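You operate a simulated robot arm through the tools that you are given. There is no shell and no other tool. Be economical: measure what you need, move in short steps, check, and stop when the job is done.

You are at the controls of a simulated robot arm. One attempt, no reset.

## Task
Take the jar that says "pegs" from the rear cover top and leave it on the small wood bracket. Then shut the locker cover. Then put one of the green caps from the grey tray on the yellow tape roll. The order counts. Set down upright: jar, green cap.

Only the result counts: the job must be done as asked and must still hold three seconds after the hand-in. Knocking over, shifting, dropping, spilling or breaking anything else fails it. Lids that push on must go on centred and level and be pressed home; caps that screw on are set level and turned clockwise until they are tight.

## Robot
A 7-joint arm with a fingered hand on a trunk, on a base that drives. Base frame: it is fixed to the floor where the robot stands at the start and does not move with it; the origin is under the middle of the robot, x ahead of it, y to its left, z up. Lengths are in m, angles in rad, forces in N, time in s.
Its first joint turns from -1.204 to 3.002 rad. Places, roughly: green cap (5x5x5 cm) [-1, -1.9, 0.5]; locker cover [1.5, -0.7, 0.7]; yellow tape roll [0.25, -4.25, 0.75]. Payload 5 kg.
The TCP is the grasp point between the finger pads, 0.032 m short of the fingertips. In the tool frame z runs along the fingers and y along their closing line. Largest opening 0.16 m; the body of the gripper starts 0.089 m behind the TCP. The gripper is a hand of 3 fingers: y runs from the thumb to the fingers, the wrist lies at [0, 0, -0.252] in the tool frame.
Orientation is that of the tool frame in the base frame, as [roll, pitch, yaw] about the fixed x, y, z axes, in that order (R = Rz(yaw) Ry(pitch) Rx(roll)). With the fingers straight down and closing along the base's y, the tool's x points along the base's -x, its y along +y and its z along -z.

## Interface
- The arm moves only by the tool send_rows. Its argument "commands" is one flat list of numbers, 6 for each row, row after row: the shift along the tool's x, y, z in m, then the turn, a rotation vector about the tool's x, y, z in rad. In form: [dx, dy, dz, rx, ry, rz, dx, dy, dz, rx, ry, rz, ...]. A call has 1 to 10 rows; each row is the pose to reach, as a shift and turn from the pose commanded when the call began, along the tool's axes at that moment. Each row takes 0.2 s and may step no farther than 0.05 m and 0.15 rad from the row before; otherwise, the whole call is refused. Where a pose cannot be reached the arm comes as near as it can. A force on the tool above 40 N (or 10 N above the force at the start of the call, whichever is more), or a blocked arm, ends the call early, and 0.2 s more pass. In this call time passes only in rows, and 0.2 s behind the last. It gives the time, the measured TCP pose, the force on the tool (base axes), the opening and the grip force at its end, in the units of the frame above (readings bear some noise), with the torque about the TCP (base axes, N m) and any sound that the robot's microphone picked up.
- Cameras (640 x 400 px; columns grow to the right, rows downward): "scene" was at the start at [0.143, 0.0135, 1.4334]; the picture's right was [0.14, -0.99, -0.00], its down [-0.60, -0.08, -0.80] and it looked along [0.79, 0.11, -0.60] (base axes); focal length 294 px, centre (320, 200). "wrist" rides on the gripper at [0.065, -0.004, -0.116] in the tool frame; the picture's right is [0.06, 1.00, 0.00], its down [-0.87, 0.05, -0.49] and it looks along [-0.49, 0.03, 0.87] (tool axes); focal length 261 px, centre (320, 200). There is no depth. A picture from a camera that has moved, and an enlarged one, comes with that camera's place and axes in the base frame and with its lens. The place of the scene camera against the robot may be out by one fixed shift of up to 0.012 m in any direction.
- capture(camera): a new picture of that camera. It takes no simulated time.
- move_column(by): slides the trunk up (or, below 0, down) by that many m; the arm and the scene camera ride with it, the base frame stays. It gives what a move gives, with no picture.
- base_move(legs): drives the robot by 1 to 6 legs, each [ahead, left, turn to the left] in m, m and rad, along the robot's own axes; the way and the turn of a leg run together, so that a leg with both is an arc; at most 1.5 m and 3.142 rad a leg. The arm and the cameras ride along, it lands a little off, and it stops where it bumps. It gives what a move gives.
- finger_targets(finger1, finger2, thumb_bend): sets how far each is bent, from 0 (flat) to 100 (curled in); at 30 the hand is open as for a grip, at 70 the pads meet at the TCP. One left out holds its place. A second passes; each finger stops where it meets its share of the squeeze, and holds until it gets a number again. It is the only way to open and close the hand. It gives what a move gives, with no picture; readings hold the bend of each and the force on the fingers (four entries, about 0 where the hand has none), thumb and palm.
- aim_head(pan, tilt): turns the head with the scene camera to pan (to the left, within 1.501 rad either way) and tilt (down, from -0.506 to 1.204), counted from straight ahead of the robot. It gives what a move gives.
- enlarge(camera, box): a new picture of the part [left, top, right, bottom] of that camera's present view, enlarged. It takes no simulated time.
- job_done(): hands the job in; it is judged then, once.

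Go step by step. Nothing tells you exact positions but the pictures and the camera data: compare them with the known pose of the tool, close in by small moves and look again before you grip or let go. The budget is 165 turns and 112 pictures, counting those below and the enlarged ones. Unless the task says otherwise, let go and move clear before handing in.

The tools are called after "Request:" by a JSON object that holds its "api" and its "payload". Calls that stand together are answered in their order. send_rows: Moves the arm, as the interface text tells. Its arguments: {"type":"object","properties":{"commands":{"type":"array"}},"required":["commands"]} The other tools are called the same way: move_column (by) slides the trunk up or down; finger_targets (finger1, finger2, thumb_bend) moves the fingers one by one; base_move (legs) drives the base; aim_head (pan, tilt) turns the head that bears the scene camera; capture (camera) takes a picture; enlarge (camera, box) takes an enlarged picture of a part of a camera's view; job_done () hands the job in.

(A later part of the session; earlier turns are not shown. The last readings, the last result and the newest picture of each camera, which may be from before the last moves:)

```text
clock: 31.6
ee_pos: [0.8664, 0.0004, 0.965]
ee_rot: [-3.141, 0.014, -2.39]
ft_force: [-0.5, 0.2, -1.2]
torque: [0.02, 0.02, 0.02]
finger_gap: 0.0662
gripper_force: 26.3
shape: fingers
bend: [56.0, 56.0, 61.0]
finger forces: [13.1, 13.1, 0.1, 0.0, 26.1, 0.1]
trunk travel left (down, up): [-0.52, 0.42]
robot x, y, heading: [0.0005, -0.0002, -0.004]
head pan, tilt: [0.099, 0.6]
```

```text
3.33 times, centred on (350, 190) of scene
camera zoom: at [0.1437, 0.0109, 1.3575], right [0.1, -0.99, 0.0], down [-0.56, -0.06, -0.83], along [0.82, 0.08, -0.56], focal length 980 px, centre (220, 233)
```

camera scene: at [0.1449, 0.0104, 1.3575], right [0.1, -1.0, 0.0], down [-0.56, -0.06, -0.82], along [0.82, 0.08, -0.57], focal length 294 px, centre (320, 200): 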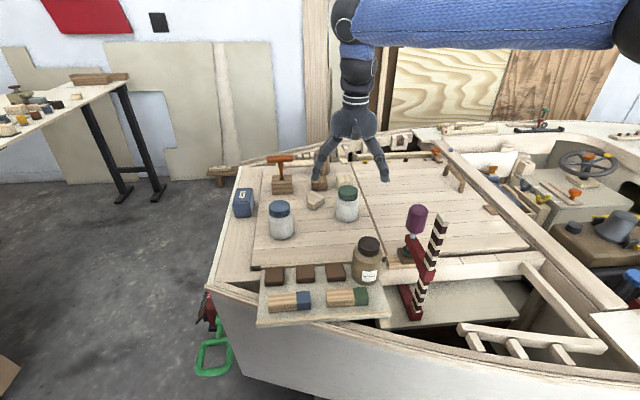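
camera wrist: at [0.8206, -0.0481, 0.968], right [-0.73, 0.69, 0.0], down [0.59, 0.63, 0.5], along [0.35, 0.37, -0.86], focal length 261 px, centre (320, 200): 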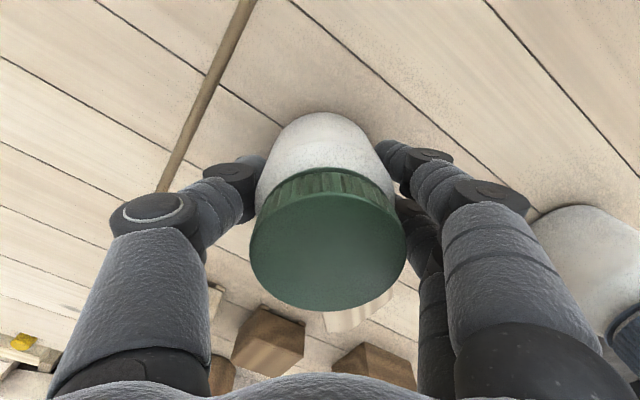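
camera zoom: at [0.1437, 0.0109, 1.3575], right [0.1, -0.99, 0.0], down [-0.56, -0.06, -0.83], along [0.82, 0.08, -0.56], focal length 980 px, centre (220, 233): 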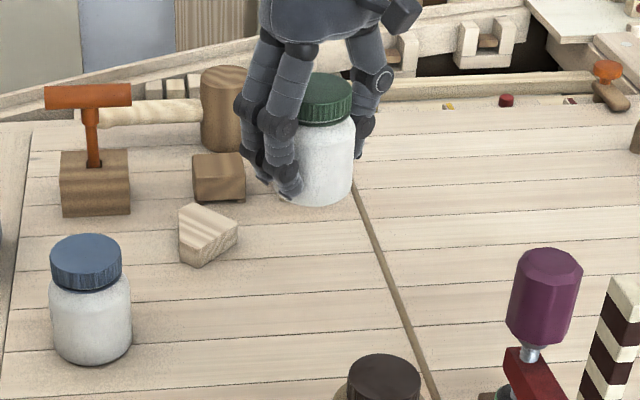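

The bracket's top centre is at about (0.921, 0.099), height ≈0.83. Moving the jar over it.

Request:
{"api": "send_rows", "payload": {"commands": [-0.036, 0.01, 0, 0, 0, 0, -0.072, 0.021, 0, 0, 0, 0, -0.1067, 0.031, 0, 0, 0, 0]}}

Request:
{"api": "capture", "payload": {"camera": "wrist"}}

Request:
{"api": "enlarge", "payload": {"camera": "scene", "box": [260, 130, 380, 230]}}

```text
clock: 32.4
ee_pos: [0.9248, 0.0956, 0.965]
ee_rot: [-3.14, 0.015, -2.393]
ft_force: [1.2, 0.8, -1.6]
torque: [-0.02, -0.01, 0.0]
finger_gap: 0.0661
gripper_force: 25.6
shape: fingers
bend: [56.0, 56.0, 61.0]
finger forces: [13.1, 13.2, 0.1, 0.1, 25.9, 0.0]
trunk travel left (down, up): [-0.52, 0.42]
robot x, y, heading: [0.0011, 0.0016, -0.003]
head pan, tilt: [0.099, 0.6]
```

```text
70 pictures are left
camera wrist: at [0.8769, 0.0466, 1.0798], right [-0.72, 0.69, 0.0], down [0.59, 0.63, 0.5], along [0.35, 0.36, -0.86], focal length 261 px, centre (320, 200)
```

wrist: 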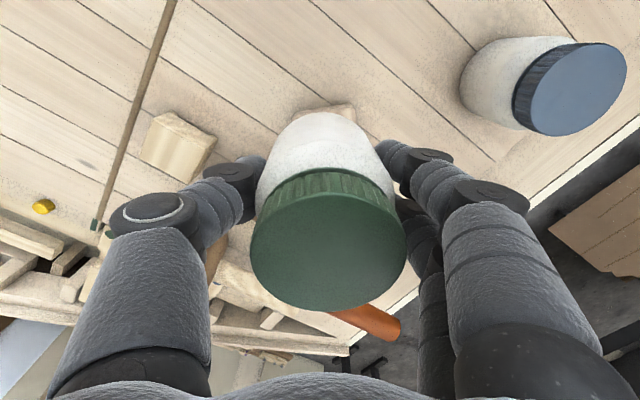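

```text
4.00 times, centred on (320, 180) of scene
camera zoom: at [0.145, 0.012, 1.3574], right [0.1, -1.0, 0.0], down [-0.56, -0.06, -0.82], along [0.82, 0.08, -0.57], focal length 1176 px, centre (320, 280)
```

zoom: 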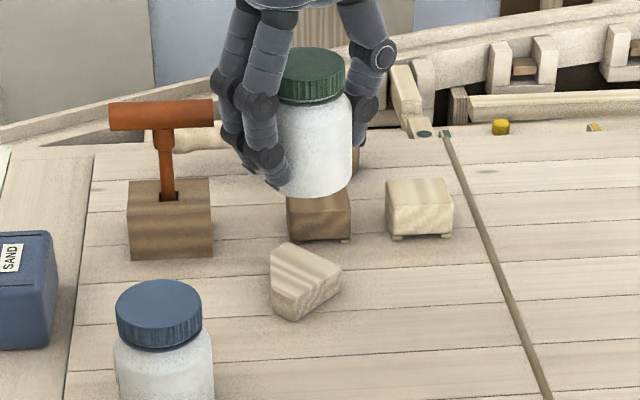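

Refined estimate puts the bracket centre slightly farther; shifting ~1 cm and lowering to just above it, then check.

Request:
{"api": "send_rows", "payload": {"commands": [-0.0106, 0.0025, 0.02, 0, 0, 0, -0.0106, 0.0025, 0.05, 0, 0, 0, -0.0106, 0.0025, 0.077, 0, 0, 0]}}

Request:
{"api": "enlarge", "payload": {"camera": "scene", "box": [280, 155, 370, 230]}}

Request:
{"api": "enlarge", "payload": {"camera": "wrist", "box": [220, 60, 420, 200]}}

```text
clock: 33.2
ee_pos: [0.9297, 0.1048, 0.8872]
ee_rot: [3.141, 0.013, -2.391]
ft_force: [0.3, 0.6, -0.7]
torque: [-0.06, 0.04, 0.0]
finger_gap: 0.0665
gripper_force: 26.2
shape: fingers
bend: [56.0, 56.0, 61.0]
finger forces: [13.1, 13.1, 0.0, 0.0, 26.0, 0.1]
trunk travel left (down, up): [-0.52, 0.42]
robot x, y, heading: [0.0009, 0.0017, 0.0]
head pan, tilt: [0.099, 0.6]
```

```text
5.33 times, centred on (325, 192) of scene
camera zoom: at [0.1458, 0.011, 1.3574], right [0.1, -0.99, 0.0], down [-0.56, -0.06, -0.82], along [0.82, 0.08, -0.57], focal length 1568 px, centre (293, 240)
```

zoom: 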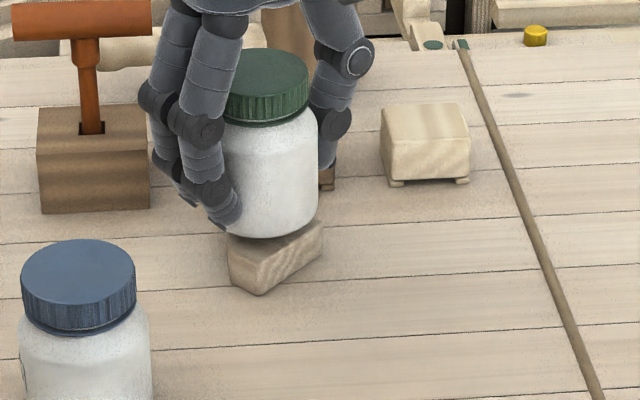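

```text
2.86 times, centred on (320, 130) of wrist
camera zoom: at [0.8839, 0.0566, 1.0017], right [-0.73, 0.69, 0.0], down [0.59, 0.63, 0.5], along [0.35, 0.37, -0.86], focal length 745 px, centre (320, 400)
```

zoom: 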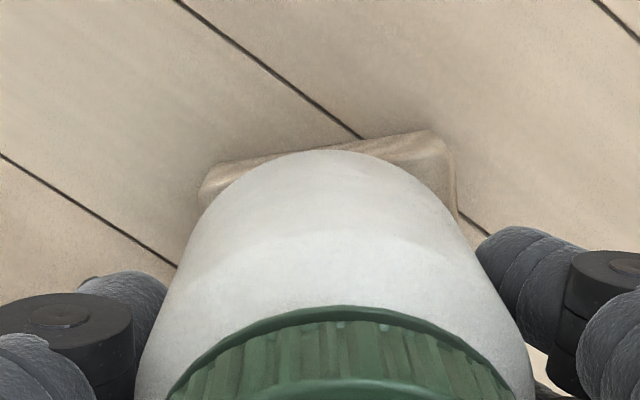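

Alignment looks good (jar axis matches bracket centre in both views). Lowering in small steps to contact.

Request:
{"api": "send_rows", "payload": {"commands": [0, 0, 0.004, 0, 0, 0, 0, 0, 0.008, 0, 0, 0]}}

Request:
{"api": "send_rows", "payload": {"commands": [0, 0, 0.003, 0, 0, 0]}}

Request:
{"api": "enlarge", "payload": {"camera": "scene", "box": [280, 155, 370, 230]}}

```text
clock: 33.8
ee_pos: [0.931, 0.1058, 0.8816]
ee_rot: [3.141, 0.015, -2.393]
ft_force: [0.0, -0.5, -1.7]
torque: [0.01, 0.01, 0.03]
finger_gap: 0.0663
gripper_force: 26.0
shape: fingers
bend: [56.0, 56.0, 61.0]
finger forces: [13.2, 13.1, 0.0, 0.1, 26.0, 0.0]
trunk travel left (down, up): [-0.52, 0.42]
robot x, y, heading: [0.0047, -0.0013, 0.001]
head pan, tilt: [0.099, 0.6]
```

```text
clock: 34.2
ee_pos: [0.9305, 0.105, 0.878]
ee_rot: [-3.142, 0.014, -2.391]
ft_force: [0.3, 0.2, -1.0]
torque: [-0.03, -0.02, 0.01]
finger_gap: 0.0663
gripper_force: 26.1
shape: fingers
bend: [56.0, 56.0, 61.0]
finger forces: [13.1, 13.1, 0.0, 0.1, 26.0, 0.0]
trunk travel left (down, up): [-0.52, 0.42]
robot x, y, heading: [0.0005, -0.0026, 0.002]
head pan, tilt: [0.099, 0.6]
```

```text
5.33 times, centred on (325, 192) of scene
camera zoom: at [0.1451, 0.0105, 1.3574], right [0.1, -1.0, 0.0], down [-0.56, -0.06, -0.82], along [0.82, 0.08, -0.57], focal length 1568 px, centre (293, 240)
```

zoom: 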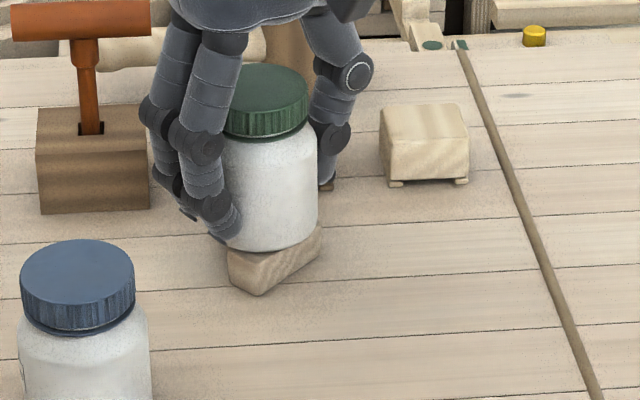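

Request:
{"api": "send_rows", "payload": {"commands": [0, 0, 0.003, 0, 0, 0]}}

Request:
{"api": "send_rows", "payload": {"commands": [0, 0, 0.002, 0, 0, 0]}}

Request:
{"api": "send_rows", "payload": {"commands": [0, 0, 0.002, 0, 0, 0]}}

```text
clock: 34.6
ee_pos: [0.9311, 0.1062, 0.8766]
ee_rot: [3.141, 0.015, -2.392]
ft_force: [1.1, -0.6, 10.3]
torque: [0.19, 0.14, -0.02]
finger_gap: 0.0665
gripper_force: 26.3
shape: fingers
bend: [56.0, 56.0, 61.0]
finger forces: [12.8, 13.1, 0.0, 0.0, 26.6, 0.0]
trunk travel left (down, up): [-0.52, 0.42]
robot x, y, heading: [-0.0012, -0.0016, -0.004]
head pan, tilt: [0.099, 0.6]
```

```text
clock: 35.0
ee_pos: [0.9306, 0.1065, 0.8739]
ee_rot: [-3.142, 0.017, -2.392]
ft_force: [1.3, -0.2, 22.9]
torque: [0.28, 0.26, -0.02]
finger_gap: 0.0664
gripper_force: 26.9
shape: fingers
bend: [57.0, 57.0, 62.0]
finger forces: [13.6, 13.8, 0.1, 0.1, 27.8, 0.1]
trunk travel left (down, up): [-0.52, 0.42]
robot x, y, heading: [0.0028, -0.0007, 0.001]
head pan, tilt: [0.099, 0.6]
```

```text
clock: 35.4
ee_pos: [0.9296, 0.1052, 0.8744]
ee_rot: [-3.139, 0.018, -2.392]
ft_force: [3.5, 1.4, 32.1]
torque: [0.23, 0.07, -0.03]
finger_gap: 0.0661
gripper_force: 28.5
shape: fingers
bend: [58.0, 58.0, 62.0]
finger forces: [13.6, 14.4, 0.0, 0.0, 29.5, 0.1]
trunk travel left (down, up): [-0.52, 0.42]
robot x, y, heading: [-0.0042, 0.0012, -0.002]
head pan, tilt: [0.099, 0.6]
```

Contact made. I relieve the push by 5 mm and look before releasing.

Request:
{"api": "send_rows", "payload": {"commands": [0, 0, -0.005, 0, 0, 0]}}

Request:
{"api": "enlarge", "payload": {"camera": "scene", "box": [290, 165, 350, 225]}}

Request:
{"api": "enlarge", "payload": {"camera": "wrist", "box": [220, 60, 420, 200]}}

```text
clock: 35.8
ee_pos: [0.9284, 0.1053, 0.8749]
ee_rot: [-3.14, 0.014, -2.391]
ft_force: [3.5, 1.3, 11.8]
torque: [0.15, -0.03, -0.02]
finger_gap: 0.0664
gripper_force: 26.8
shape: fingers
bend: [57.0, 58.0, 62.0]
finger forces: [13.0, 14.0, 0.1, 0.0, 27.3, 0.0]
trunk travel left (down, up): [-0.52, 0.42]
robot x, y, heading: [-0.0019, -0.0009, 0.002]
head pan, tilt: [0.099, 0.6]
```

```text
6.67 times, centred on (320, 195) of scene
camera zoom: at [0.1439, 0.0106, 1.3572], right [0.1, -0.99, 0.0], down [-0.56, -0.06, -0.83], along [0.82, 0.08, -0.56], focal length 1960 px, centre (320, 233)
```

zoom: 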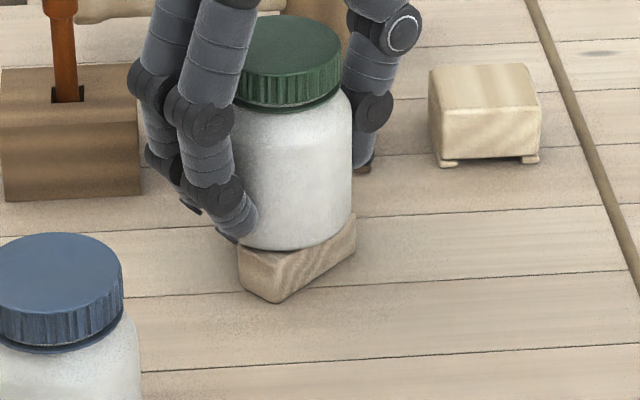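

```text
2.86 times, centred on (320, 130) of wrist
camera zoom: at [0.8827, 0.0561, 0.9894], right [-0.73, 0.69, 0.0], down [0.59, 0.63, 0.5], along [0.35, 0.36, -0.86], focal length 745 px, centre (320, 400)
```

zoom: 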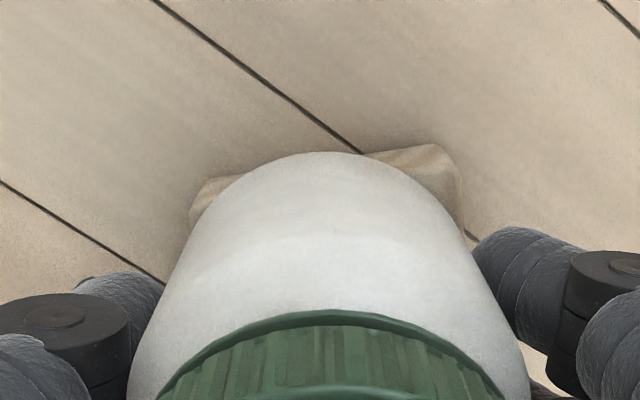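

Jar sits centred on the bracket. Relieve slightly and open gently, equally.

Request:
{"api": "send_rows", "payload": {"commands": [0, 0, -0.002, 0, 0, 0]}}

Request:
{"api": "finger_targets", "payload": {"finger1": 50, "finger2": 50, "thumb_bend": 52}}

Request:
{"api": "finger_targets", "payload": {"finger1": 36, "finger2": 36, "thumb_bend": 36}}

Request:
{"api": "enlarge", "payload": {"camera": "scene", "box": [290, 165, 350, 225]}}

Request:
{"api": "capture", "payload": {"camera": "wrist"}}

```text
clock: 36.2
ee_pos: [0.9299, 0.1047, 0.8774]
ee_rot: [-3.141, 0.012, -2.391]
ft_force: [-0.1, -0.4, -1.4]
torque: [0.0, 0.0, -0.02]
finger_gap: 0.0665
gripper_force: 24.2
shape: fingers
bend: [57.0, 57.0, 62.0]
finger forces: [12.3, 12.3, 0.1, 0.1, 24.3, 0.1]
trunk travel left (down, up): [-0.52, 0.42]
robot x, y, heading: [0.0002, 0.0015, 0.002]
head pan, tilt: [0.099, 0.6]
```

```text
clock: 37.2
ee_pos: [0.9309, 0.1054, 0.8777]
ee_rot: [3.14, 0.013, -2.394]
ft_force: [-0.6, -0.3, 0.0]
torque: [-0.01, 0.02, 0.02]
finger_gap: 0.0826
gripper_force: 0.1
shape: fingers
bend: [50.0, 50.0, 52.0]
finger forces: [0.1, 0.0, 0.1, 0.0, 0.1, 0.1]
trunk travel left (down, up): [-0.52, 0.42]
robot x, y, heading: [-0.0023, 0.0014, 0.001]
head pan, tilt: [0.099, 0.6]
```

```text
clock: 38.2
ee_pos: [0.9294, 0.1061, 0.8779]
ee_rot: [3.141, 0.015, -2.392]
ft_force: [-0.3, 0.1, 0.4]
torque: [0.01, 0.02, 0.0]
finger_gap: 0.1439
gripper_force: 0.0
shape: fingers
bend: [36.0, 36.0, 36.0]
finger forces: [0.0, 0.0, 0.1, 0.0, 0.1, 0.0]
trunk travel left (down, up): [-0.52, 0.42]
robot x, y, heading: [-0.0003, 0.0012, 0.002]
head pan, tilt: [0.099, 0.6]
```

```text
6.67 times, centred on (320, 195) of scene
camera zoom: at [0.1449, 0.0106, 1.3575], right [0.1, -1.0, 0.0], down [-0.56, -0.06, -0.82], along [0.82, 0.08, -0.57], focal length 1960 px, centre (320, 233)
```

zoom: 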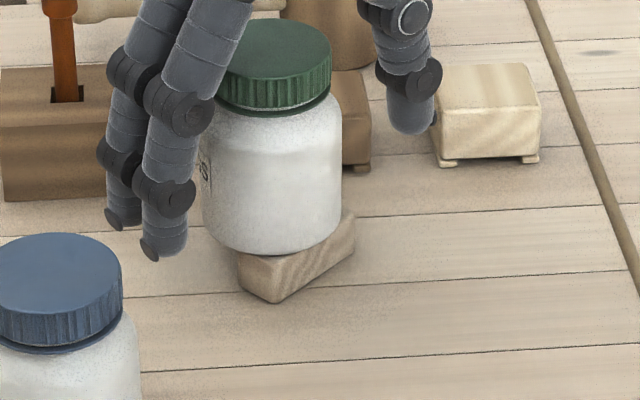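

```text
62 pictures are left
camera wrist: at [0.8838, 0.0563, 0.9922], right [-0.73, 0.69, 0.0], down [0.59, 0.63, 0.5], along [0.35, 0.37, -0.86], focal length 261 px, centre (320, 200)
```

wrist: 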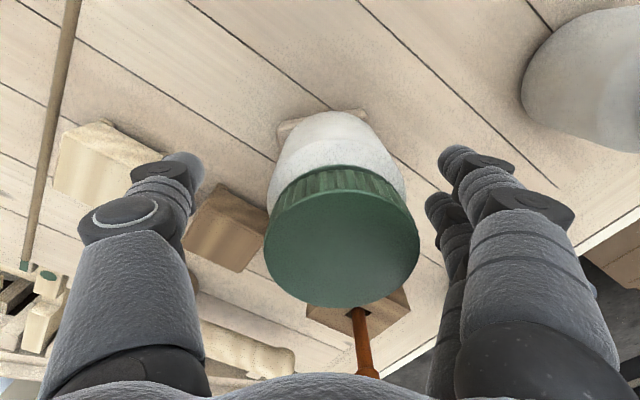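

The jar stands upright on the bracket (shifted slightly but well supported). I retreat straight up.

Request:
{"api": "send_rows", "payload": {"commands": [0, 0, -0.03, 0, 0, 0, 0, 0, -0.07, 0, 0, 0, 0, 0, -0.12, 0, 0, 0, 0, 0, -0.17, 0, 0, 0]}}

Request:
{"api": "enlarge", "payload": {"camera": "scene", "box": [230, 150, 380, 250]}}

Request:
{"api": "enlarge", "payload": {"camera": "wrist", "box": [200, 80, 440, 280]}}

```text
clock: 39.2
ee_pos: [0.9273, 0.1046, 1.0484]
ee_rot: [3.14, 0.013, -2.392]
ft_force: [-0.4, 0.1, -0.6]
torque: [0.01, -0.01, 0.02]
finger_gap: 0.1438
gripper_force: 0.0
shape: fingers
bend: [36.0, 36.0, 36.0]
finger forces: [0.1, 0.1, 0.0, 0.0, 0.1, 0.0]
trunk travel left (down, up): [-0.52, 0.42]
robot x, y, heading: [0.0011, -0.0018, -0.001]
head pan, tilt: [0.099, 0.6]
```

```text
4.00 times, centred on (305, 200) of scene
camera zoom: at [0.1436, 0.0111, 1.3575], right [0.1, -1.0, 0.0], down [-0.56, -0.06, -0.83], along [0.82, 0.08, -0.56], focal length 1176 px, centre (380, 200)
```

zoom: 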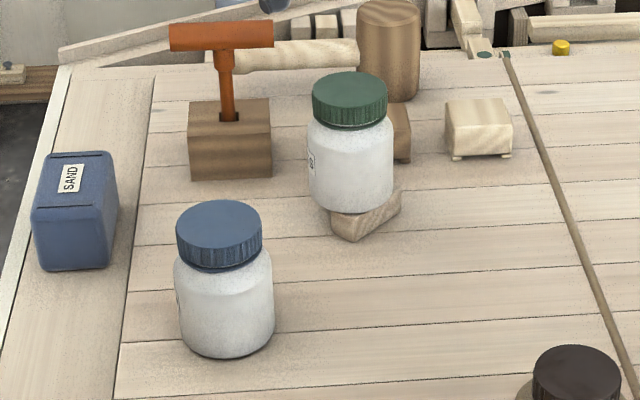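

```text
2.00 times, centred on (320, 180) of wrist
camera zoom: at [0.8798, 0.0562, 1.1629], right [-0.73, 0.69, 0.0], down [0.59, 0.63, 0.5], along [0.35, 0.36, -0.86], focal length 521 px, centre (320, 240)
```

zoom: 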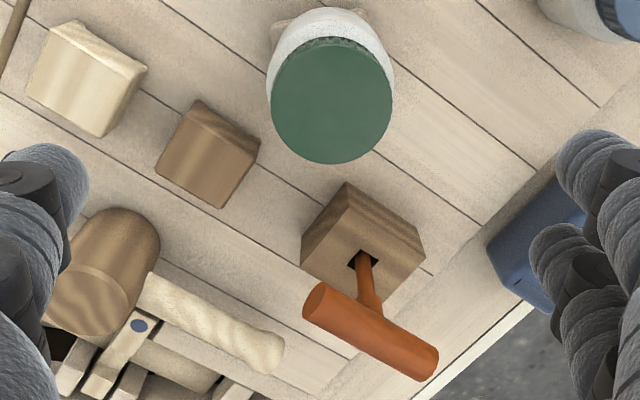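

The jar stands upright. Next the locker: I raise the trunk, retract the arm a bit, and drive to the right along the hull for a better look.

Request:
{"api": "move_column", "payload": {"by": 0.25}}

Request:
{"api": "send_rows", "payload": {"commands": [0.05, 0, 0, 0, 0, 0.15, 0.1, 0, 0, 0, 0, 0.3, 0.15, 0, 0, 0, 0, 0.45, 0.2, 0, 0, 0, 0, 0.6, 0.25, 0, 0, 0, 0, 0.7]}}

Request:
{"api": "base_move", "payload": {"legs": [[-0.05, 0, 0], [0, -0.6, 0]]}}

Request:
{"api": "aim_head", "payload": {"pan": 0.0, "tilt": 0.6}}

Request:
{"api": "capture", "payload": {"camera": "scene"}}

```text
clock: 41.8
ee_pos: [0.9276, 0.1057, 1.2972]
ee_rot: [-3.141, 0.014, -2.393]
ft_force: [-0.1, 0.6, -1.0]
torque: [0.01, 0.01, 0.01]
finger_gap: 0.1438
gripper_force: 0.0
shape: fingers
bend: [36.0, 36.0, 36.0]
finger forces: [0.0, 0.0, 0.0, 0.1, 0.1, 0.0]
trunk travel left (down, up): [-0.77, 0.17]
robot x, y, heading: [0.0005, -0.001, -0.0]
head pan, tilt: [0.099, 0.6]
```

```text
clock: 43.0
ee_pos: [0.7444, -0.0655, 1.2949]
ee_rot: [3.132, 0.012, -3.092]
ft_force: [-0.1, -0.3, 0.2]
torque: [0.02, 0.02, 0.02]
finger_gap: 0.1439
gripper_force: 0.1
shape: fingers
bend: [36.0, 36.0, 36.0]
finger forces: [0.0, 0.1, 0.0, 0.1, 0.0, 0.1]
trunk travel left (down, up): [-0.77, 0.17]
robot x, y, heading: [-0.0, -0.0025, -0.002]
head pan, tilt: [0.099, 0.6]
```

```text
clock: 46.9
ee_pos: [0.6967, -0.6648, 1.2953]
ee_rot: [3.131, 0.01, -3.092]
ft_force: [0.5, 0.5, 1.5]
torque: [-0.01, -0.01, 0.01]
finger_gap: 0.1438
gripper_force: 0.2
shape: fingers
bend: [36.0, 36.0, 36.0]
finger forces: [0.0, 0.1, 0.0, 0.0, 0.0, 0.0]
trunk travel left (down, up): [-0.77, 0.17]
robot x, y, heading: [-0.0501, -0.6037, -0.001]
head pan, tilt: [0.099, 0.6]
```

```text
clock: 47.6
ee_pos: [0.6961, -0.6646, 1.2948]
ee_rot: [3.131, 0.009, -3.091]
ft_force: [-0.1, -0.4, 0.3]
torque: [-0.03, -0.02, 0.01]
finger_gap: 0.1438
gripper_force: 0.1
shape: fingers
bend: [36.0, 36.0, 36.0]
finger forces: [0.0, 0.0, 0.0, 0.0, 0.0, 0.1]
trunk travel left (down, up): [-0.77, 0.17]
robot x, y, heading: [-0.0513, -0.6003, -0.0]
head pan, tilt: [0.0, 0.6]
```

```text
59 pictures are left
camera scene: at [0.0957, -0.5981, 1.6075], right [0.0, -1.0, 0.0], down [-0.57, 0.0, -0.82], along [0.82, 0.0, -0.57], focal length 294 px, centre (320, 200)
```

scene: 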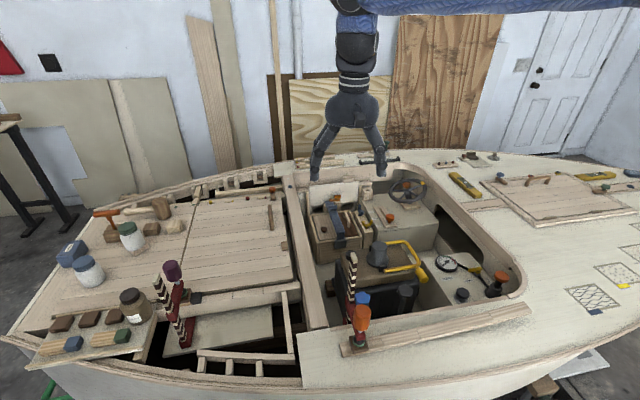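

Request:
{"api": "enlarge", "payload": {"camera": "scene", "box": [285, 160, 445, 280]}}

Request:
{"api": "capture", "payload": {"camera": "wrist"}}

```text
3.33 times, centred on (365, 220) of scene
camera zoom: at [0.0957, -0.5981, 1.6075], right [0.0, -1.0, 0.0], down [-0.57, 0.0, -0.82], along [0.82, 0.0, -0.57], focal length 980 px, centre (170, 133)
```

zoom: 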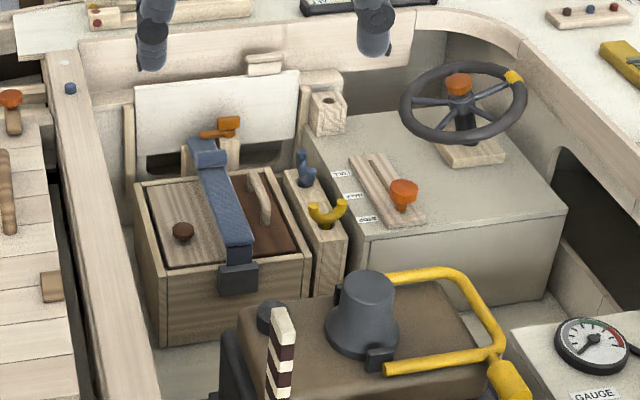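

```text
57 pictures are left
camera wrist: at [0.6296, -0.6738, 1.4095], right [-0.11, 0.99, 0.01], down [0.86, 0.09, 0.5], along [0.5, 0.06, -0.87], focal length 261 px, centre (320, 200)
```

wrist: 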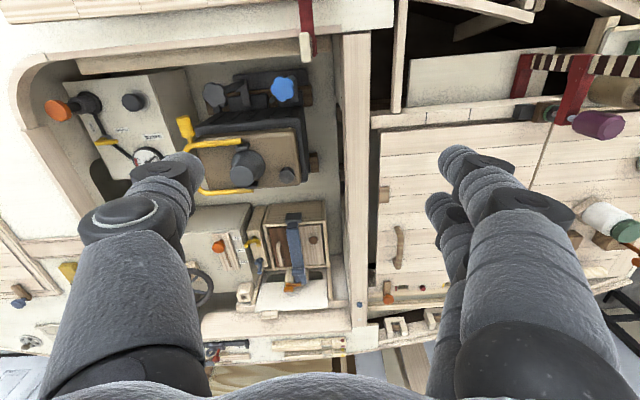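

The white panel at x≈1.5 near the box must be the locker cover, standing open. I pitch the hand forward to get a close wrist view of it.

Request:
{"api": "send_rows", "payload": {"commands": [-0.03, 0, 0.02, 0, -0.15, 0, -0.06, 0, 0.04, 0, -0.3, 0, -0.09, 0, 0.06, 0, -0.45, 0, -0.12, 0, 0.08, 0, -0.6, 0, -0.15, 0, 0.1, 0, -0.7, 0]}}

Request:
{"api": "capture", "payload": {"camera": "wrist"}}

```text
clock: 48.8
ee_pos: [0.8488, -0.6565, 1.1954]
ee_rot: [3.129, 0.712, -3.1]
ft_force: [0.0, -0.9, 0.1]
torque: [0.01, 0.02, 0.01]
finger_gap: 0.1437
gripper_force: 0.2
shape: fingers
bend: [36.0, 36.0, 36.0]
finger forces: [0.0, 0.0, 0.0, 0.0, 0.1, 0.0]
trunk travel left (down, up): [-0.77, 0.17]
robot x, y, heading: [-0.048, -0.6016, -0.005]
head pan, tilt: [0.0, 0.6]
```

```text
56 pictures are left
camera wrist: at [0.7236, -0.6674, 1.2403], right [-0.1, 0.99, -0.03], down [0.33, 0.06, 0.94], along [0.94, 0.08, -0.34], focal length 261 px, centre (320, 200)
```

wrist: 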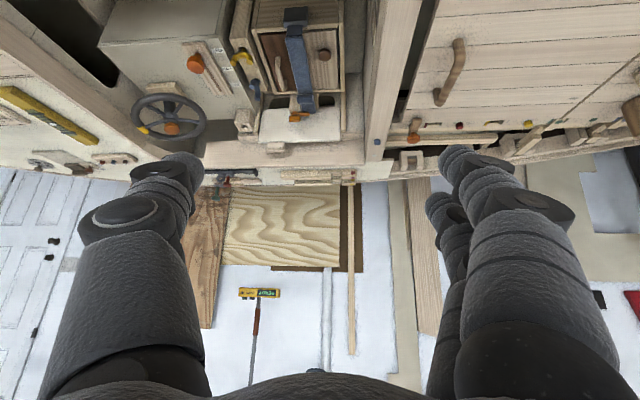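

Request:
{"api": "enlarge", "payload": {"camera": "wrist", "box": [220, 0, 380, 180]}}

```text
2.22 times, centred on (300, 90) of wrist
camera zoom: at [0.7236, -0.6674, 1.2403], right [-0.1, 0.99, -0.03], down [0.33, 0.06, 0.94], along [0.94, 0.08, -0.34], focal length 579 px, centre (364, 444)
```

zoom: 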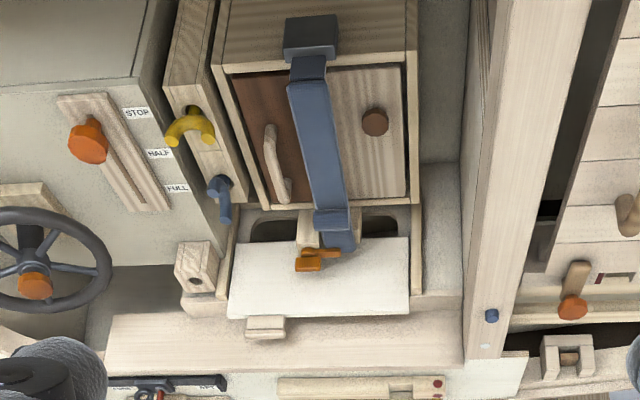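

Request:
{"api": "enlarge", "payload": {"camera": "scene", "box": [310, 170, 390, 230]}}

Request:
{"api": "enlarge", "payload": {"camera": "wrist", "box": [250, 70, 350, 170]}}

```text
6.67 times, centred on (350, 200) of scene
camera zoom: at [0.0974, -0.5985, 1.6074], right [0.0, -1.0, 0.0], down [-0.57, 0.0, -0.82], along [0.82, 0.0, -0.57], focal length 1960 px, centre (120, 200)
```

zoom: 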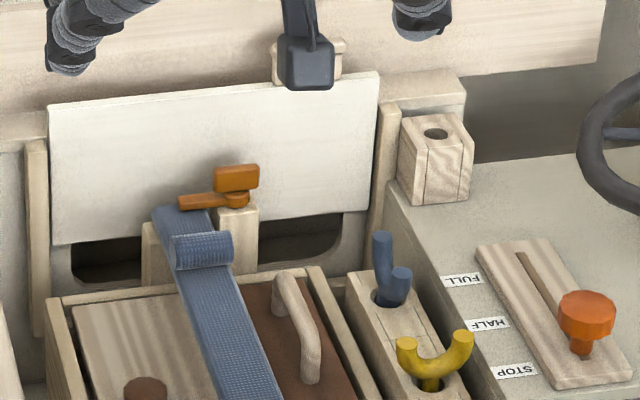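

```text
4.00 times, centred on (300, 120) of wrist
camera zoom: at [0.7236, -0.6674, 1.2403], right [-0.1, 0.99, -0.03], down [0.33, 0.06, 0.94], along [0.94, 0.08, -0.34], focal length 1043 px, centre (400, 520)
```

zoom: 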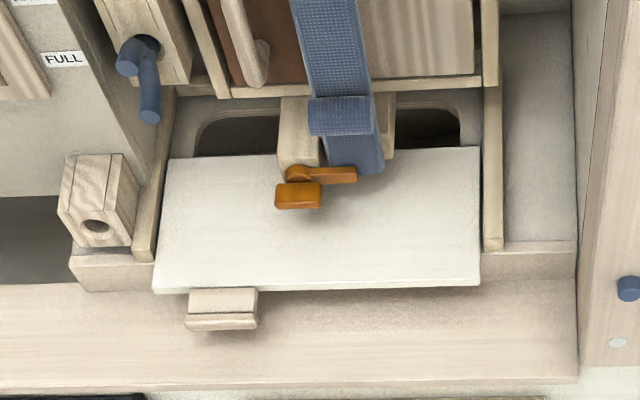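

The cover is a white panel that slides in side guides, now raised; it must be pushed down. It's out of reach from this side (x≈1.5), so I need to know the free floor. I check the base footprint looking straight down and both ways around.

Request:
{"api": "aim_head", "payload": {"pan": 0.6, "tilt": 1.2}}

Request:
{"api": "capture", "payload": {"camera": "scene"}}

Request:
{"api": "aim_head", "payload": {"pan": -0.75, "tilt": 0.45}}

Request:
{"api": "capture", "payload": {"camera": "scene"}}

```text
clock: 49.8
ee_pos: [0.847, -0.6561, 1.1954]
ee_rot: [3.129, 0.71, -3.1]
ft_force: [0.3, 0.2, 0.3]
torque: [0.02, 0.02, 0.0]
finger_gap: 0.1442
gripper_force: 0.0
shape: fingers
bend: [36.0, 36.0, 36.0]
finger forces: [0.1, 0.0, 0.1, 0.0, 0.1, 0.1]
trunk travel left (down, up): [-0.77, 0.17]
robot x, y, heading: [-0.0471, -0.6015, -0.001]
head pan, tilt: [0.6, 1.201]
```

```text
52 pictures are left
camera scene: at [0.0537, -0.5665, 1.5629], right [0.56, -0.83, 0.0], down [-0.77, -0.53, -0.36], along [0.3, 0.21, -0.93], focal length 294 px, centre (320, 200)
```

scene: 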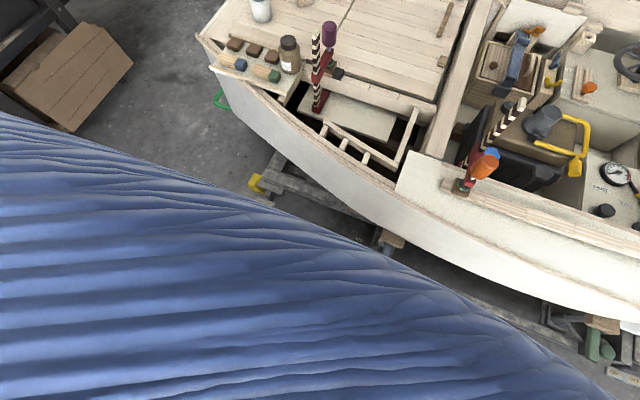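

```text
clock: 51.3
ee_pos: [0.8465, -0.6559, 1.1963]
ee_rot: [3.128, 0.71, -3.1]
ft_force: [0.2, 0.7, 0.2]
torque: [-0.03, 0.01, -0.03]
finger_gap: 0.1441
gripper_force: 0.2
shape: fingers
bend: [36.0, 36.0, 36.0]
finger forces: [0.0, 0.0, 0.0, 0.1, 0.0, 0.0]
trunk travel left (down, up): [-0.77, 0.17]
robot x, y, heading: [-0.0518, -0.6021, -0.002]
head pan, tilt: [-0.75, 0.45]
```

```text
51 pictures are left
camera scene: at [0.0746, -0.6607, 1.621], right [-0.68, -0.73, 0.0], down [-0.32, 0.3, -0.9], along [0.66, -0.61, -0.44], focal length 294 px, centre (320, 200)
```

scene: 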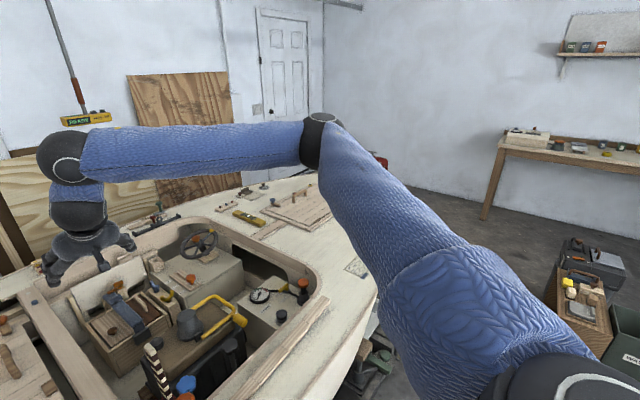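

From both views the bow side is open. Plan: fold the arm, drive around the bow (bow tip ≈(1.2,-2.2)) to the port side, and push the panel down from there. Folding first.

Request:
{"api": "send_rows", "payload": {"commands": [0.03, 0, -0.033, 0, 0.08, 0, 0.06, 0, -0.066, 0, 0.16, 0, 0.09, 0, -0.1, 0, 0.24, 0, 0.12, 0, -0.133, 0, 0.32, 0, 0.15, 0, -0.166, 0, 0.4, 0, 0.18, 0, -0.2, 0, 0.48, 0, 0.21, 0, -0.233, 0, 0.56, 0, 0.24, 0, -0.266, 0, 0.64, 0, 0.27, 0, -0.299, 0, 0.7, 0]}}

Request:
{"api": "base_move", "payload": {"legs": [[0, -1.1, 0], [0.55, -0.65, 0]]}}

Request:
{"api": "aim_head", "payload": {"pan": -0.3, "tilt": 0.5}}

Request:
{"api": "capture", "payload": {"camera": "scene"}}

```text
clock: 53.3
ee_pos: [0.4467, -0.6758, 1.2463]
ee_rot: [3.133, 0.01, -3.092]
ft_force: [-0.4, -0.1, -0.5]
torque: [-0.03, -0.06, -0.01]
finger_gap: 0.1438
gripper_force: 0.0
shape: fingers
bend: [36.0, 36.0, 36.0]
finger forces: [0.1, 0.0, 0.0, 0.0, 0.0, 0.0]
trunk travel left (down, up): [-0.77, 0.17]
robot x, y, heading: [-0.0506, -0.6009, 0.003]
head pan, tilt: [-0.75, 0.45]
```

```text
clock: 63.1
ee_pos: [0.9943, -2.443, 1.2478]
ee_rot: [3.131, 0.012, -3.096]
ft_force: [-0.4, 0.1, -0.4]
torque: [0.04, -0.02, 0.02]
finger_gap: 0.144
gripper_force: 0.0
shape: fingers
bend: [36.0, 36.0, 36.0]
finger forces: [0.0, 0.0, 0.0, 0.0, 0.0, 0.1]
trunk travel left (down, up): [-0.77, 0.17]
robot x, y, heading: [0.4944, -2.3646, -0.001]
head pan, tilt: [-0.75, 0.45]
```

```text
clock: 64.0
ee_pos: [0.9945, -2.4422, 1.2468]
ee_rot: [3.13, 0.011, -3.098]
ft_force: [-0.2, -0.2, -0.2]
torque: [0.01, -0.03, 0.04]
finger_gap: 0.1436
gripper_force: 0.0
shape: fingers
bend: [36.0, 36.0, 36.0]
finger forces: [0.1, 0.1, 0.0, 0.1, 0.0, 0.0]
trunk travel left (down, up): [-0.77, 0.17]
robot x, y, heading: [0.4976, -2.3646, -0.003]
head pan, tilt: [-0.3, 0.499]
```

```text
50 pictures are left
camera scene: at [0.6405, -2.3898, 1.6166], right [-0.3, -0.95, 0.0], down [-0.46, 0.14, -0.88], along [0.84, -0.26, -0.48], focal length 294 px, centre (320, 200)
```

scene: 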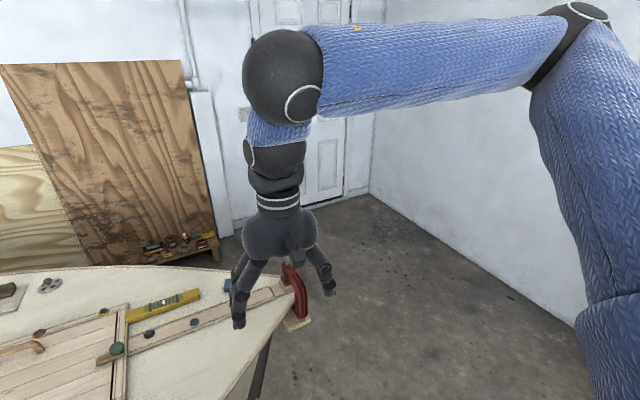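

Bow tip is near (1.33,-2.5), wall at x≈3.1, so the port side has room. Driving around the bow, turning to face the boat.

Request:
{"api": "base_move", "payload": {"legs": [[0.1, -0.75, 0], [1.5, 0, 0], [0.1, 0, 0], [0, 0, 3.1416]]}}

Request:
{"api": "aim_head", "payload": {"pan": -0.9, "tilt": 0.5}}

Request:
{"api": "capture", "payload": {"camera": "scene"}}

```text
refused: 3.1416 is not a number from -3.14159 to 3.14159
```

```text
clock: 65.0
ee_pos: [0.9954, -2.4428, 1.2457]
ee_rot: [3.13, 0.012, -3.097]
ft_force: [-0.2, 0.0, 0.7]
torque: [-0.02, -0.01, 0.02]
finger_gap: 0.1442
gripper_force: 0.1
shape: fingers
bend: [36.0, 36.0, 36.0]
finger forces: [0.0, 0.1, 0.1, 0.1, 0.0, 0.0]
trunk travel left (down, up): [-0.77, 0.17]
robot x, y, heading: [0.4987, -2.36, -0.006]
head pan, tilt: [-0.901, 0.499]
```

```text
49 pictures are left
camera scene: at [0.6101, -2.434, 1.6165], right [-0.79, -0.62, 0.0], down [-0.3, 0.38, -0.88], along [0.54, -0.69, -0.48], focal length 294 px, centre (320, 200)
```

scene: 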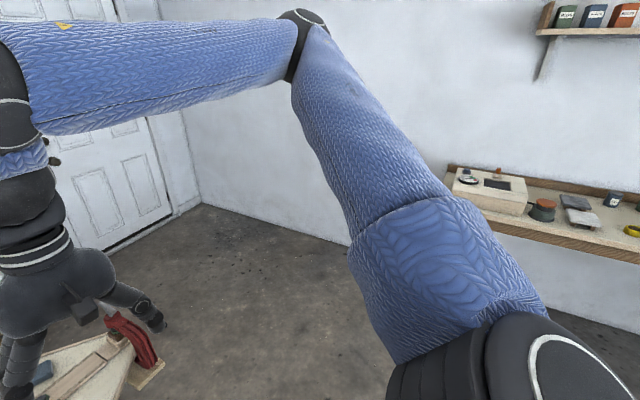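

Request:
{"api": "base_move", "payload": {"legs": [[0.1, -0.65, 0], [1.5, 0, 0], [0.1, 0, 0], [0, 0, 3.141]]}}

Request:
{"api": "aim_head", "payload": {"pan": -0.9, "tilt": 0.5}}

Request:
{"api": "capture", "payload": {"camera": "scene"}}

```text
clock: 83.8
ee_pos: [1.6979, -2.9385, 1.2467]
ee_rot: [3.131, 0.011, 0.033]
ft_force: [0.2, -0.5, -0.2]
torque: [-0.01, 0.03, -0.01]
finger_gap: 0.1442
gripper_force: 0.2
shape: fingers
bend: [36.0, 36.0, 36.0]
finger forces: [0.1, 0.0, 0.1, 0.1, 0.0, 0.0]
trunk travel left (down, up): [-0.77, 0.17]
robot x, y, heading: [2.194, -3.0245, 3.128]
head pan, tilt: [-0.901, 0.499]
```

```text
clock: 84.3
ee_pos: [1.6963, -2.9375, 1.2458]
ee_rot: [3.131, 0.011, 0.036]
ft_force: [0.6, 0.5, 0.2]
torque: [0.01, -0.04, 0.02]
finger_gap: 0.1441
gripper_force: 0.0
shape: fingers
bend: [36.0, 36.0, 36.0]
finger forces: [0.1, 0.0, 0.0, 0.1, 0.0, 0.0]
trunk travel left (down, up): [-0.77, 0.17]
robot x, y, heading: [2.1928, -3.0215, 3.128]
head pan, tilt: [-0.901, 0.499]
```

```text
48 pictures are left
camera scene: at [2.0959, -2.9474, 1.6165], right [0.79, 0.61, 0.0], down [0.29, -0.38, -0.88], along [-0.54, 0.7, -0.48], focal length 294 px, centre (320, 200)
```

scene: 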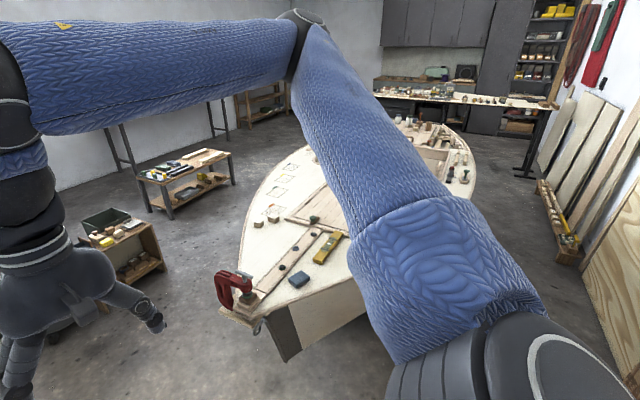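

Port side is clear. Driving sideways to y≈-0.7.

Request:
{"api": "base_move", "payload": {"legs": [[0, -1.2, 0.013], [0.03, -1.1, 0]]}}

Request:
{"api": "aim_head", "payload": {"pan": 0.0, "tilt": 0.8}}

Request:
{"api": "capture", "payload": {"camera": "scene"}}

Request:
{"api": "capture", "payload": {"camera": "wrist"}}

```text
clock: 91.9
ee_pos: [1.7275, -1.674, 1.248]
ee_rot: [3.132, 0.011, 0.107]
ft_force: [-0.7, 0.5, 0.4]
torque: [0.0, 0.04, 0.02]
finger_gap: 0.1438
gripper_force: 0.0
shape: fingers
bend: [36.0, 36.0, 36.0]
finger forces: [0.0, 0.0, 0.0, 0.0, 0.0, 0.1]
trunk travel left (down, up): [-0.77, 0.17]
robot x, y, heading: [2.2322, -1.7218, -3.085]
head pan, tilt: [-0.901, 0.499]
stopped in leg 2: the robot was blocked; the commanded pose is now the measured one
```

```text
clock: 93.1
ee_pos: [1.726, -1.6714, 1.2461]
ee_rot: [3.131, 0.012, 0.106]
ft_force: [-0.3, -0.5, -0.1]
torque: [0.0, 0.01, -0.02]
finger_gap: 0.1443
gripper_force: 0.0
shape: fingers
bend: [36.0, 36.0, 36.0]
finger forces: [0.1, 0.1, 0.0, 0.0, 0.0, 0.0]
trunk travel left (down, up): [-0.77, 0.17]
robot x, y, heading: [2.2268, -1.7181, -3.084]
head pan, tilt: [0.0, 0.799]
```

```text
47 pictures are left
camera scene: at [2.1036, -1.7247, 1.5906], right [-0.06, 1.0, 0.0], down [0.72, 0.04, -0.7], along [-0.7, -0.04, -0.72], focal length 294 px, centre (320, 200)
```

scene: 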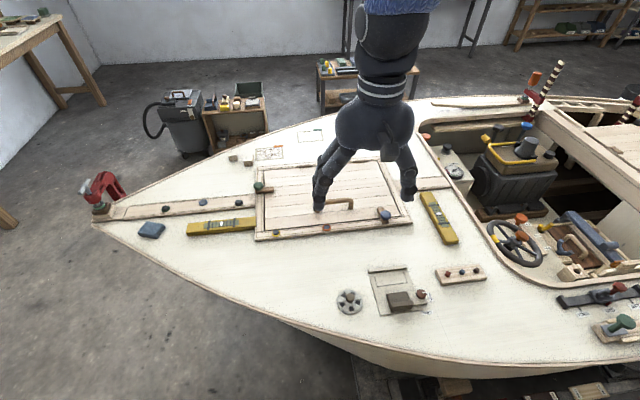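

```text
46 pictures are left
camera wrist: at [1.7914, -1.6599, 1.3613], right [0.17, -0.99, 0.01], down [-0.85, -0.14, 0.5], along [-0.49, -0.09, -0.87], focal length 261 px, centre (320, 200)
```

wrist: 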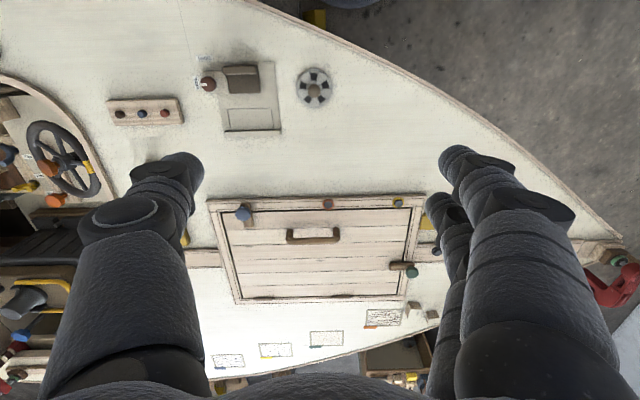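

Blocked, likely by the cradle foot on the boat side. Look down to the right.

Request:
{"api": "aim_head", "payload": {"pan": -0.9, "tilt": 1.0}}

Request:
{"api": "capture", "payload": {"camera": "scene"}}

```text
clock: 94.3
ee_pos: [1.727, -1.6722, 1.2467]
ee_rot: [3.132, 0.009, 0.108]
ft_force: [-0.1, 0.0, -0.1]
torque: [0.01, 0.01, 0.03]
finger_gap: 0.1441
gripper_force: 0.1
shape: fingers
bend: [36.0, 36.0, 36.0]
finger forces: [0.0, 0.0, 0.0, 0.0, 0.0, 0.1]
trunk travel left (down, up): [-0.77, 0.17]
robot x, y, heading: [2.2264, -1.7217, -3.082]
head pan, tilt: [-0.901, 1.0]
```

```text
45 pictures are left
camera scene: at [2.1381, -1.6684, 1.5755], right [0.75, 0.67, 0.0], down [0.56, -0.63, -0.54], along [-0.36, 0.4, -0.84], focal length 294 px, centre (320, 200)
```

scene: 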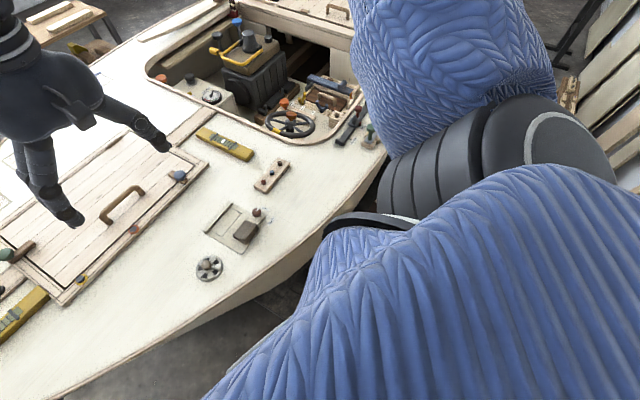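

Request:
{"api": "base_move", "payload": {"legs": [[0, 0.05, 0], [-0.13, 0, -0.057], [0, -0.6, 0], [0, -0.5, 0]]}}

Request:
{"api": "aim_head", "payload": {"pan": -0.5, "tilt": 0.8}}

Request:
{"api": "capture", "payload": {"camera": "scene"}}

```text
clock: 96.1
ee_pos: [1.8426, -1.6912, 1.2486]
ee_rot: [3.131, 0.014, 0.056]
ft_force: [-0.4, -0.2, 0.1]
torque: [-0.01, -0.01, 0.03]
finger_gap: 0.1443
gripper_force: 0.0
shape: fingers
bend: [36.0, 36.0, 36.0]
finger forces: [0.0, 0.1, 0.0, 0.1, 0.0, 0.0]
trunk travel left (down, up): [-0.77, 0.17]
robot x, y, heading: [2.3374, -1.7673, -3.137]
head pan, tilt: [-0.901, 1.0]
stopped in leg 2: the robot was blocked; the commanded pose is now the measured one
```

```text
clock: 97.0
ee_pos: [1.8422, -1.6918, 1.2472]
ee_rot: [3.133, 0.012, 0.056]
ft_force: [0.7, 0.1, -0.3]
torque: [0.02, 0.03, -0.01]
finger_gap: 0.1441
gripper_force: 0.0
shape: fingers
bend: [36.0, 36.0, 36.0]
finger forces: [0.1, 0.0, 0.0, 0.0, 0.1, 0.0]
trunk travel left (down, up): [-0.77, 0.17]
robot x, y, heading: [2.3358, -1.7665, -3.138]
head pan, tilt: [-0.499, 0.799]
```

```text
44 pictures are left
camera scene: at [2.225, -1.725, 1.5907], right [0.48, 0.88, 0.0], down [0.63, -0.34, -0.7], along [-0.61, 0.33, -0.72], focal length 294 px, centre (320, 200)
```

scene: 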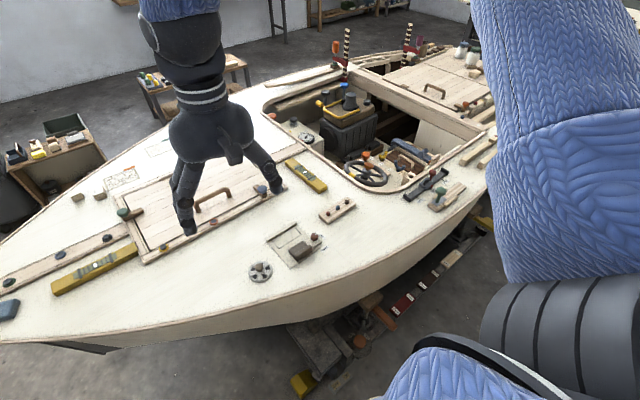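

Cradle foot ends at x≈1.9 and something behind starts near x≈2.7; the slot fits with x≈2.29. Trying to slip through.

Request:
{"api": "base_move", "payload": {"legs": [[0.045, 0, -0.004], [0, -0.4, 0]]}}

```text
clock: 100.0
ee_pos: [1.795, -1.2855, 1.246]
ee_rot: [3.132, 0.012, 0.054]
ft_force: [-0.7, -0.2, -0.1]
torque: [-0.01, -0.03, 0.01]
finger_gap: 0.1444
gripper_force: 0.0
shape: fingers
bend: [36.0, 36.0, 36.0]
finger forces: [0.0, 0.0, 0.1, 0.1, 0.0, 0.1]
trunk travel left (down, up): [-0.77, 0.17]
robot x, y, heading: [2.2924, -1.3617, -3.133]
head pan, tilt: [-0.499, 0.799]
```

Passed. Continuing to y≈-0.72.

Request:
{"api": "base_move", "payload": {"legs": [[0, -0.3, -0.008], [0, -0.33, 0]]}}

Request:
{"api": "aim_head", "payload": {"pan": 0.0, "tilt": 0.75}}

Request:
{"api": "capture", "payload": {"camera": "scene"}}

```text
clock: 103.8
ee_pos: [1.7985, -0.6492, 1.2474]
ee_rot: [3.131, 0.011, 0.044]
ft_force: [-0.2, 0.6, 0.3]
torque: [0.02, 0.01, -0.03]
finger_gap: 0.1444
gripper_force: 0.1
shape: fingers
bend: [36.0, 36.0, 36.0]
finger forces: [0.0, 0.0, 0.0, 0.0, 0.0, 0.0]
trunk travel left (down, up): [-0.77, 0.17]
robot x, y, heading: [2.2955, -0.7333, 3.134]
head pan, tilt: [-0.499, 0.799]
```

```text
clock: 104.8
ee_pos: [1.7994, -0.6503, 1.2466]
ee_rot: [3.133, 0.011, 0.043]
ft_force: [-0.1, 0.1, 0.7]
torque: [-0.02, -0.02, -0.01]
finger_gap: 0.1439
gripper_force: 0.1
shape: fingers
bend: [36.0, 36.0, 36.0]
finger forces: [0.1, 0.1, 0.0, 0.0, 0.1, 0.0]
trunk travel left (down, up): [-0.77, 0.17]
robot x, y, heading: [2.2953, -0.7311, 3.136]
head pan, tilt: [0.0, 0.75]
```

```text
43 pictures are left
camera scene: at [2.1699, -0.7275, 1.5946], right [0.01, 1.0, 0.0], down [0.68, -0.01, -0.73], along [-0.73, 0.01, -0.68], focal length 294 px, centre (320, 200)
```

scene: 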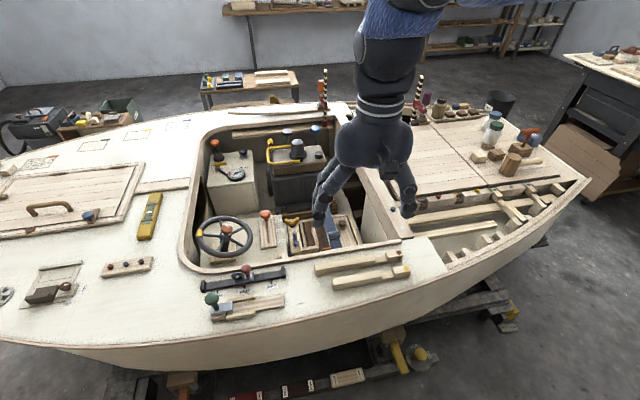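

Request:
{"api": "capture", "payload": {"camera": "wrist"}}

Request:
{"api": "enlarge", "payload": {"camera": "scene", "box": [270, 200, 410, 290]}}

```text
42 pictures are left
camera wrist: at [1.8653, -0.6433, 1.3616], right [0.11, -0.99, 0.01], down [-0.86, -0.09, 0.5], along [-0.5, -0.06, -0.86], focal length 261 px, centre (320, 200)
```

wrist: 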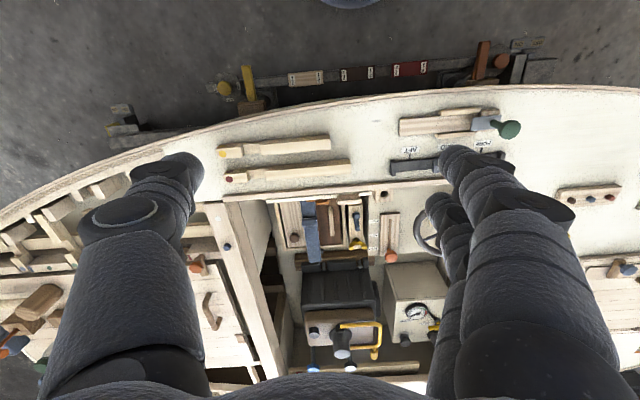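

```text
4.44 times, centred on (340, 245) of scene
camera zoom: at [2.1699, -0.7275, 1.5946], right [0.01, 1.0, 0.0], down [0.68, -0.01, -0.73], along [-0.73, 0.01, -0.68], focal length 1306 px, centre (231, 0)
```

zoom: 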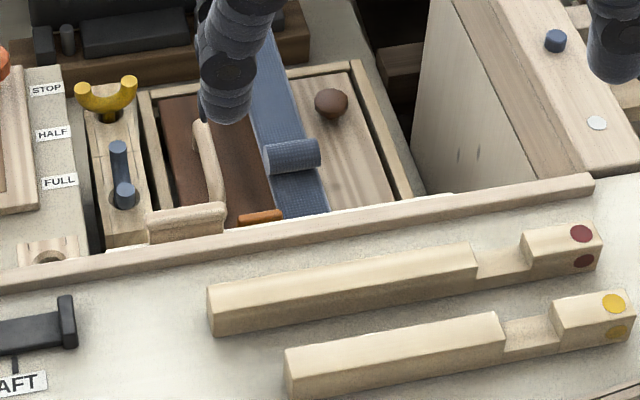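

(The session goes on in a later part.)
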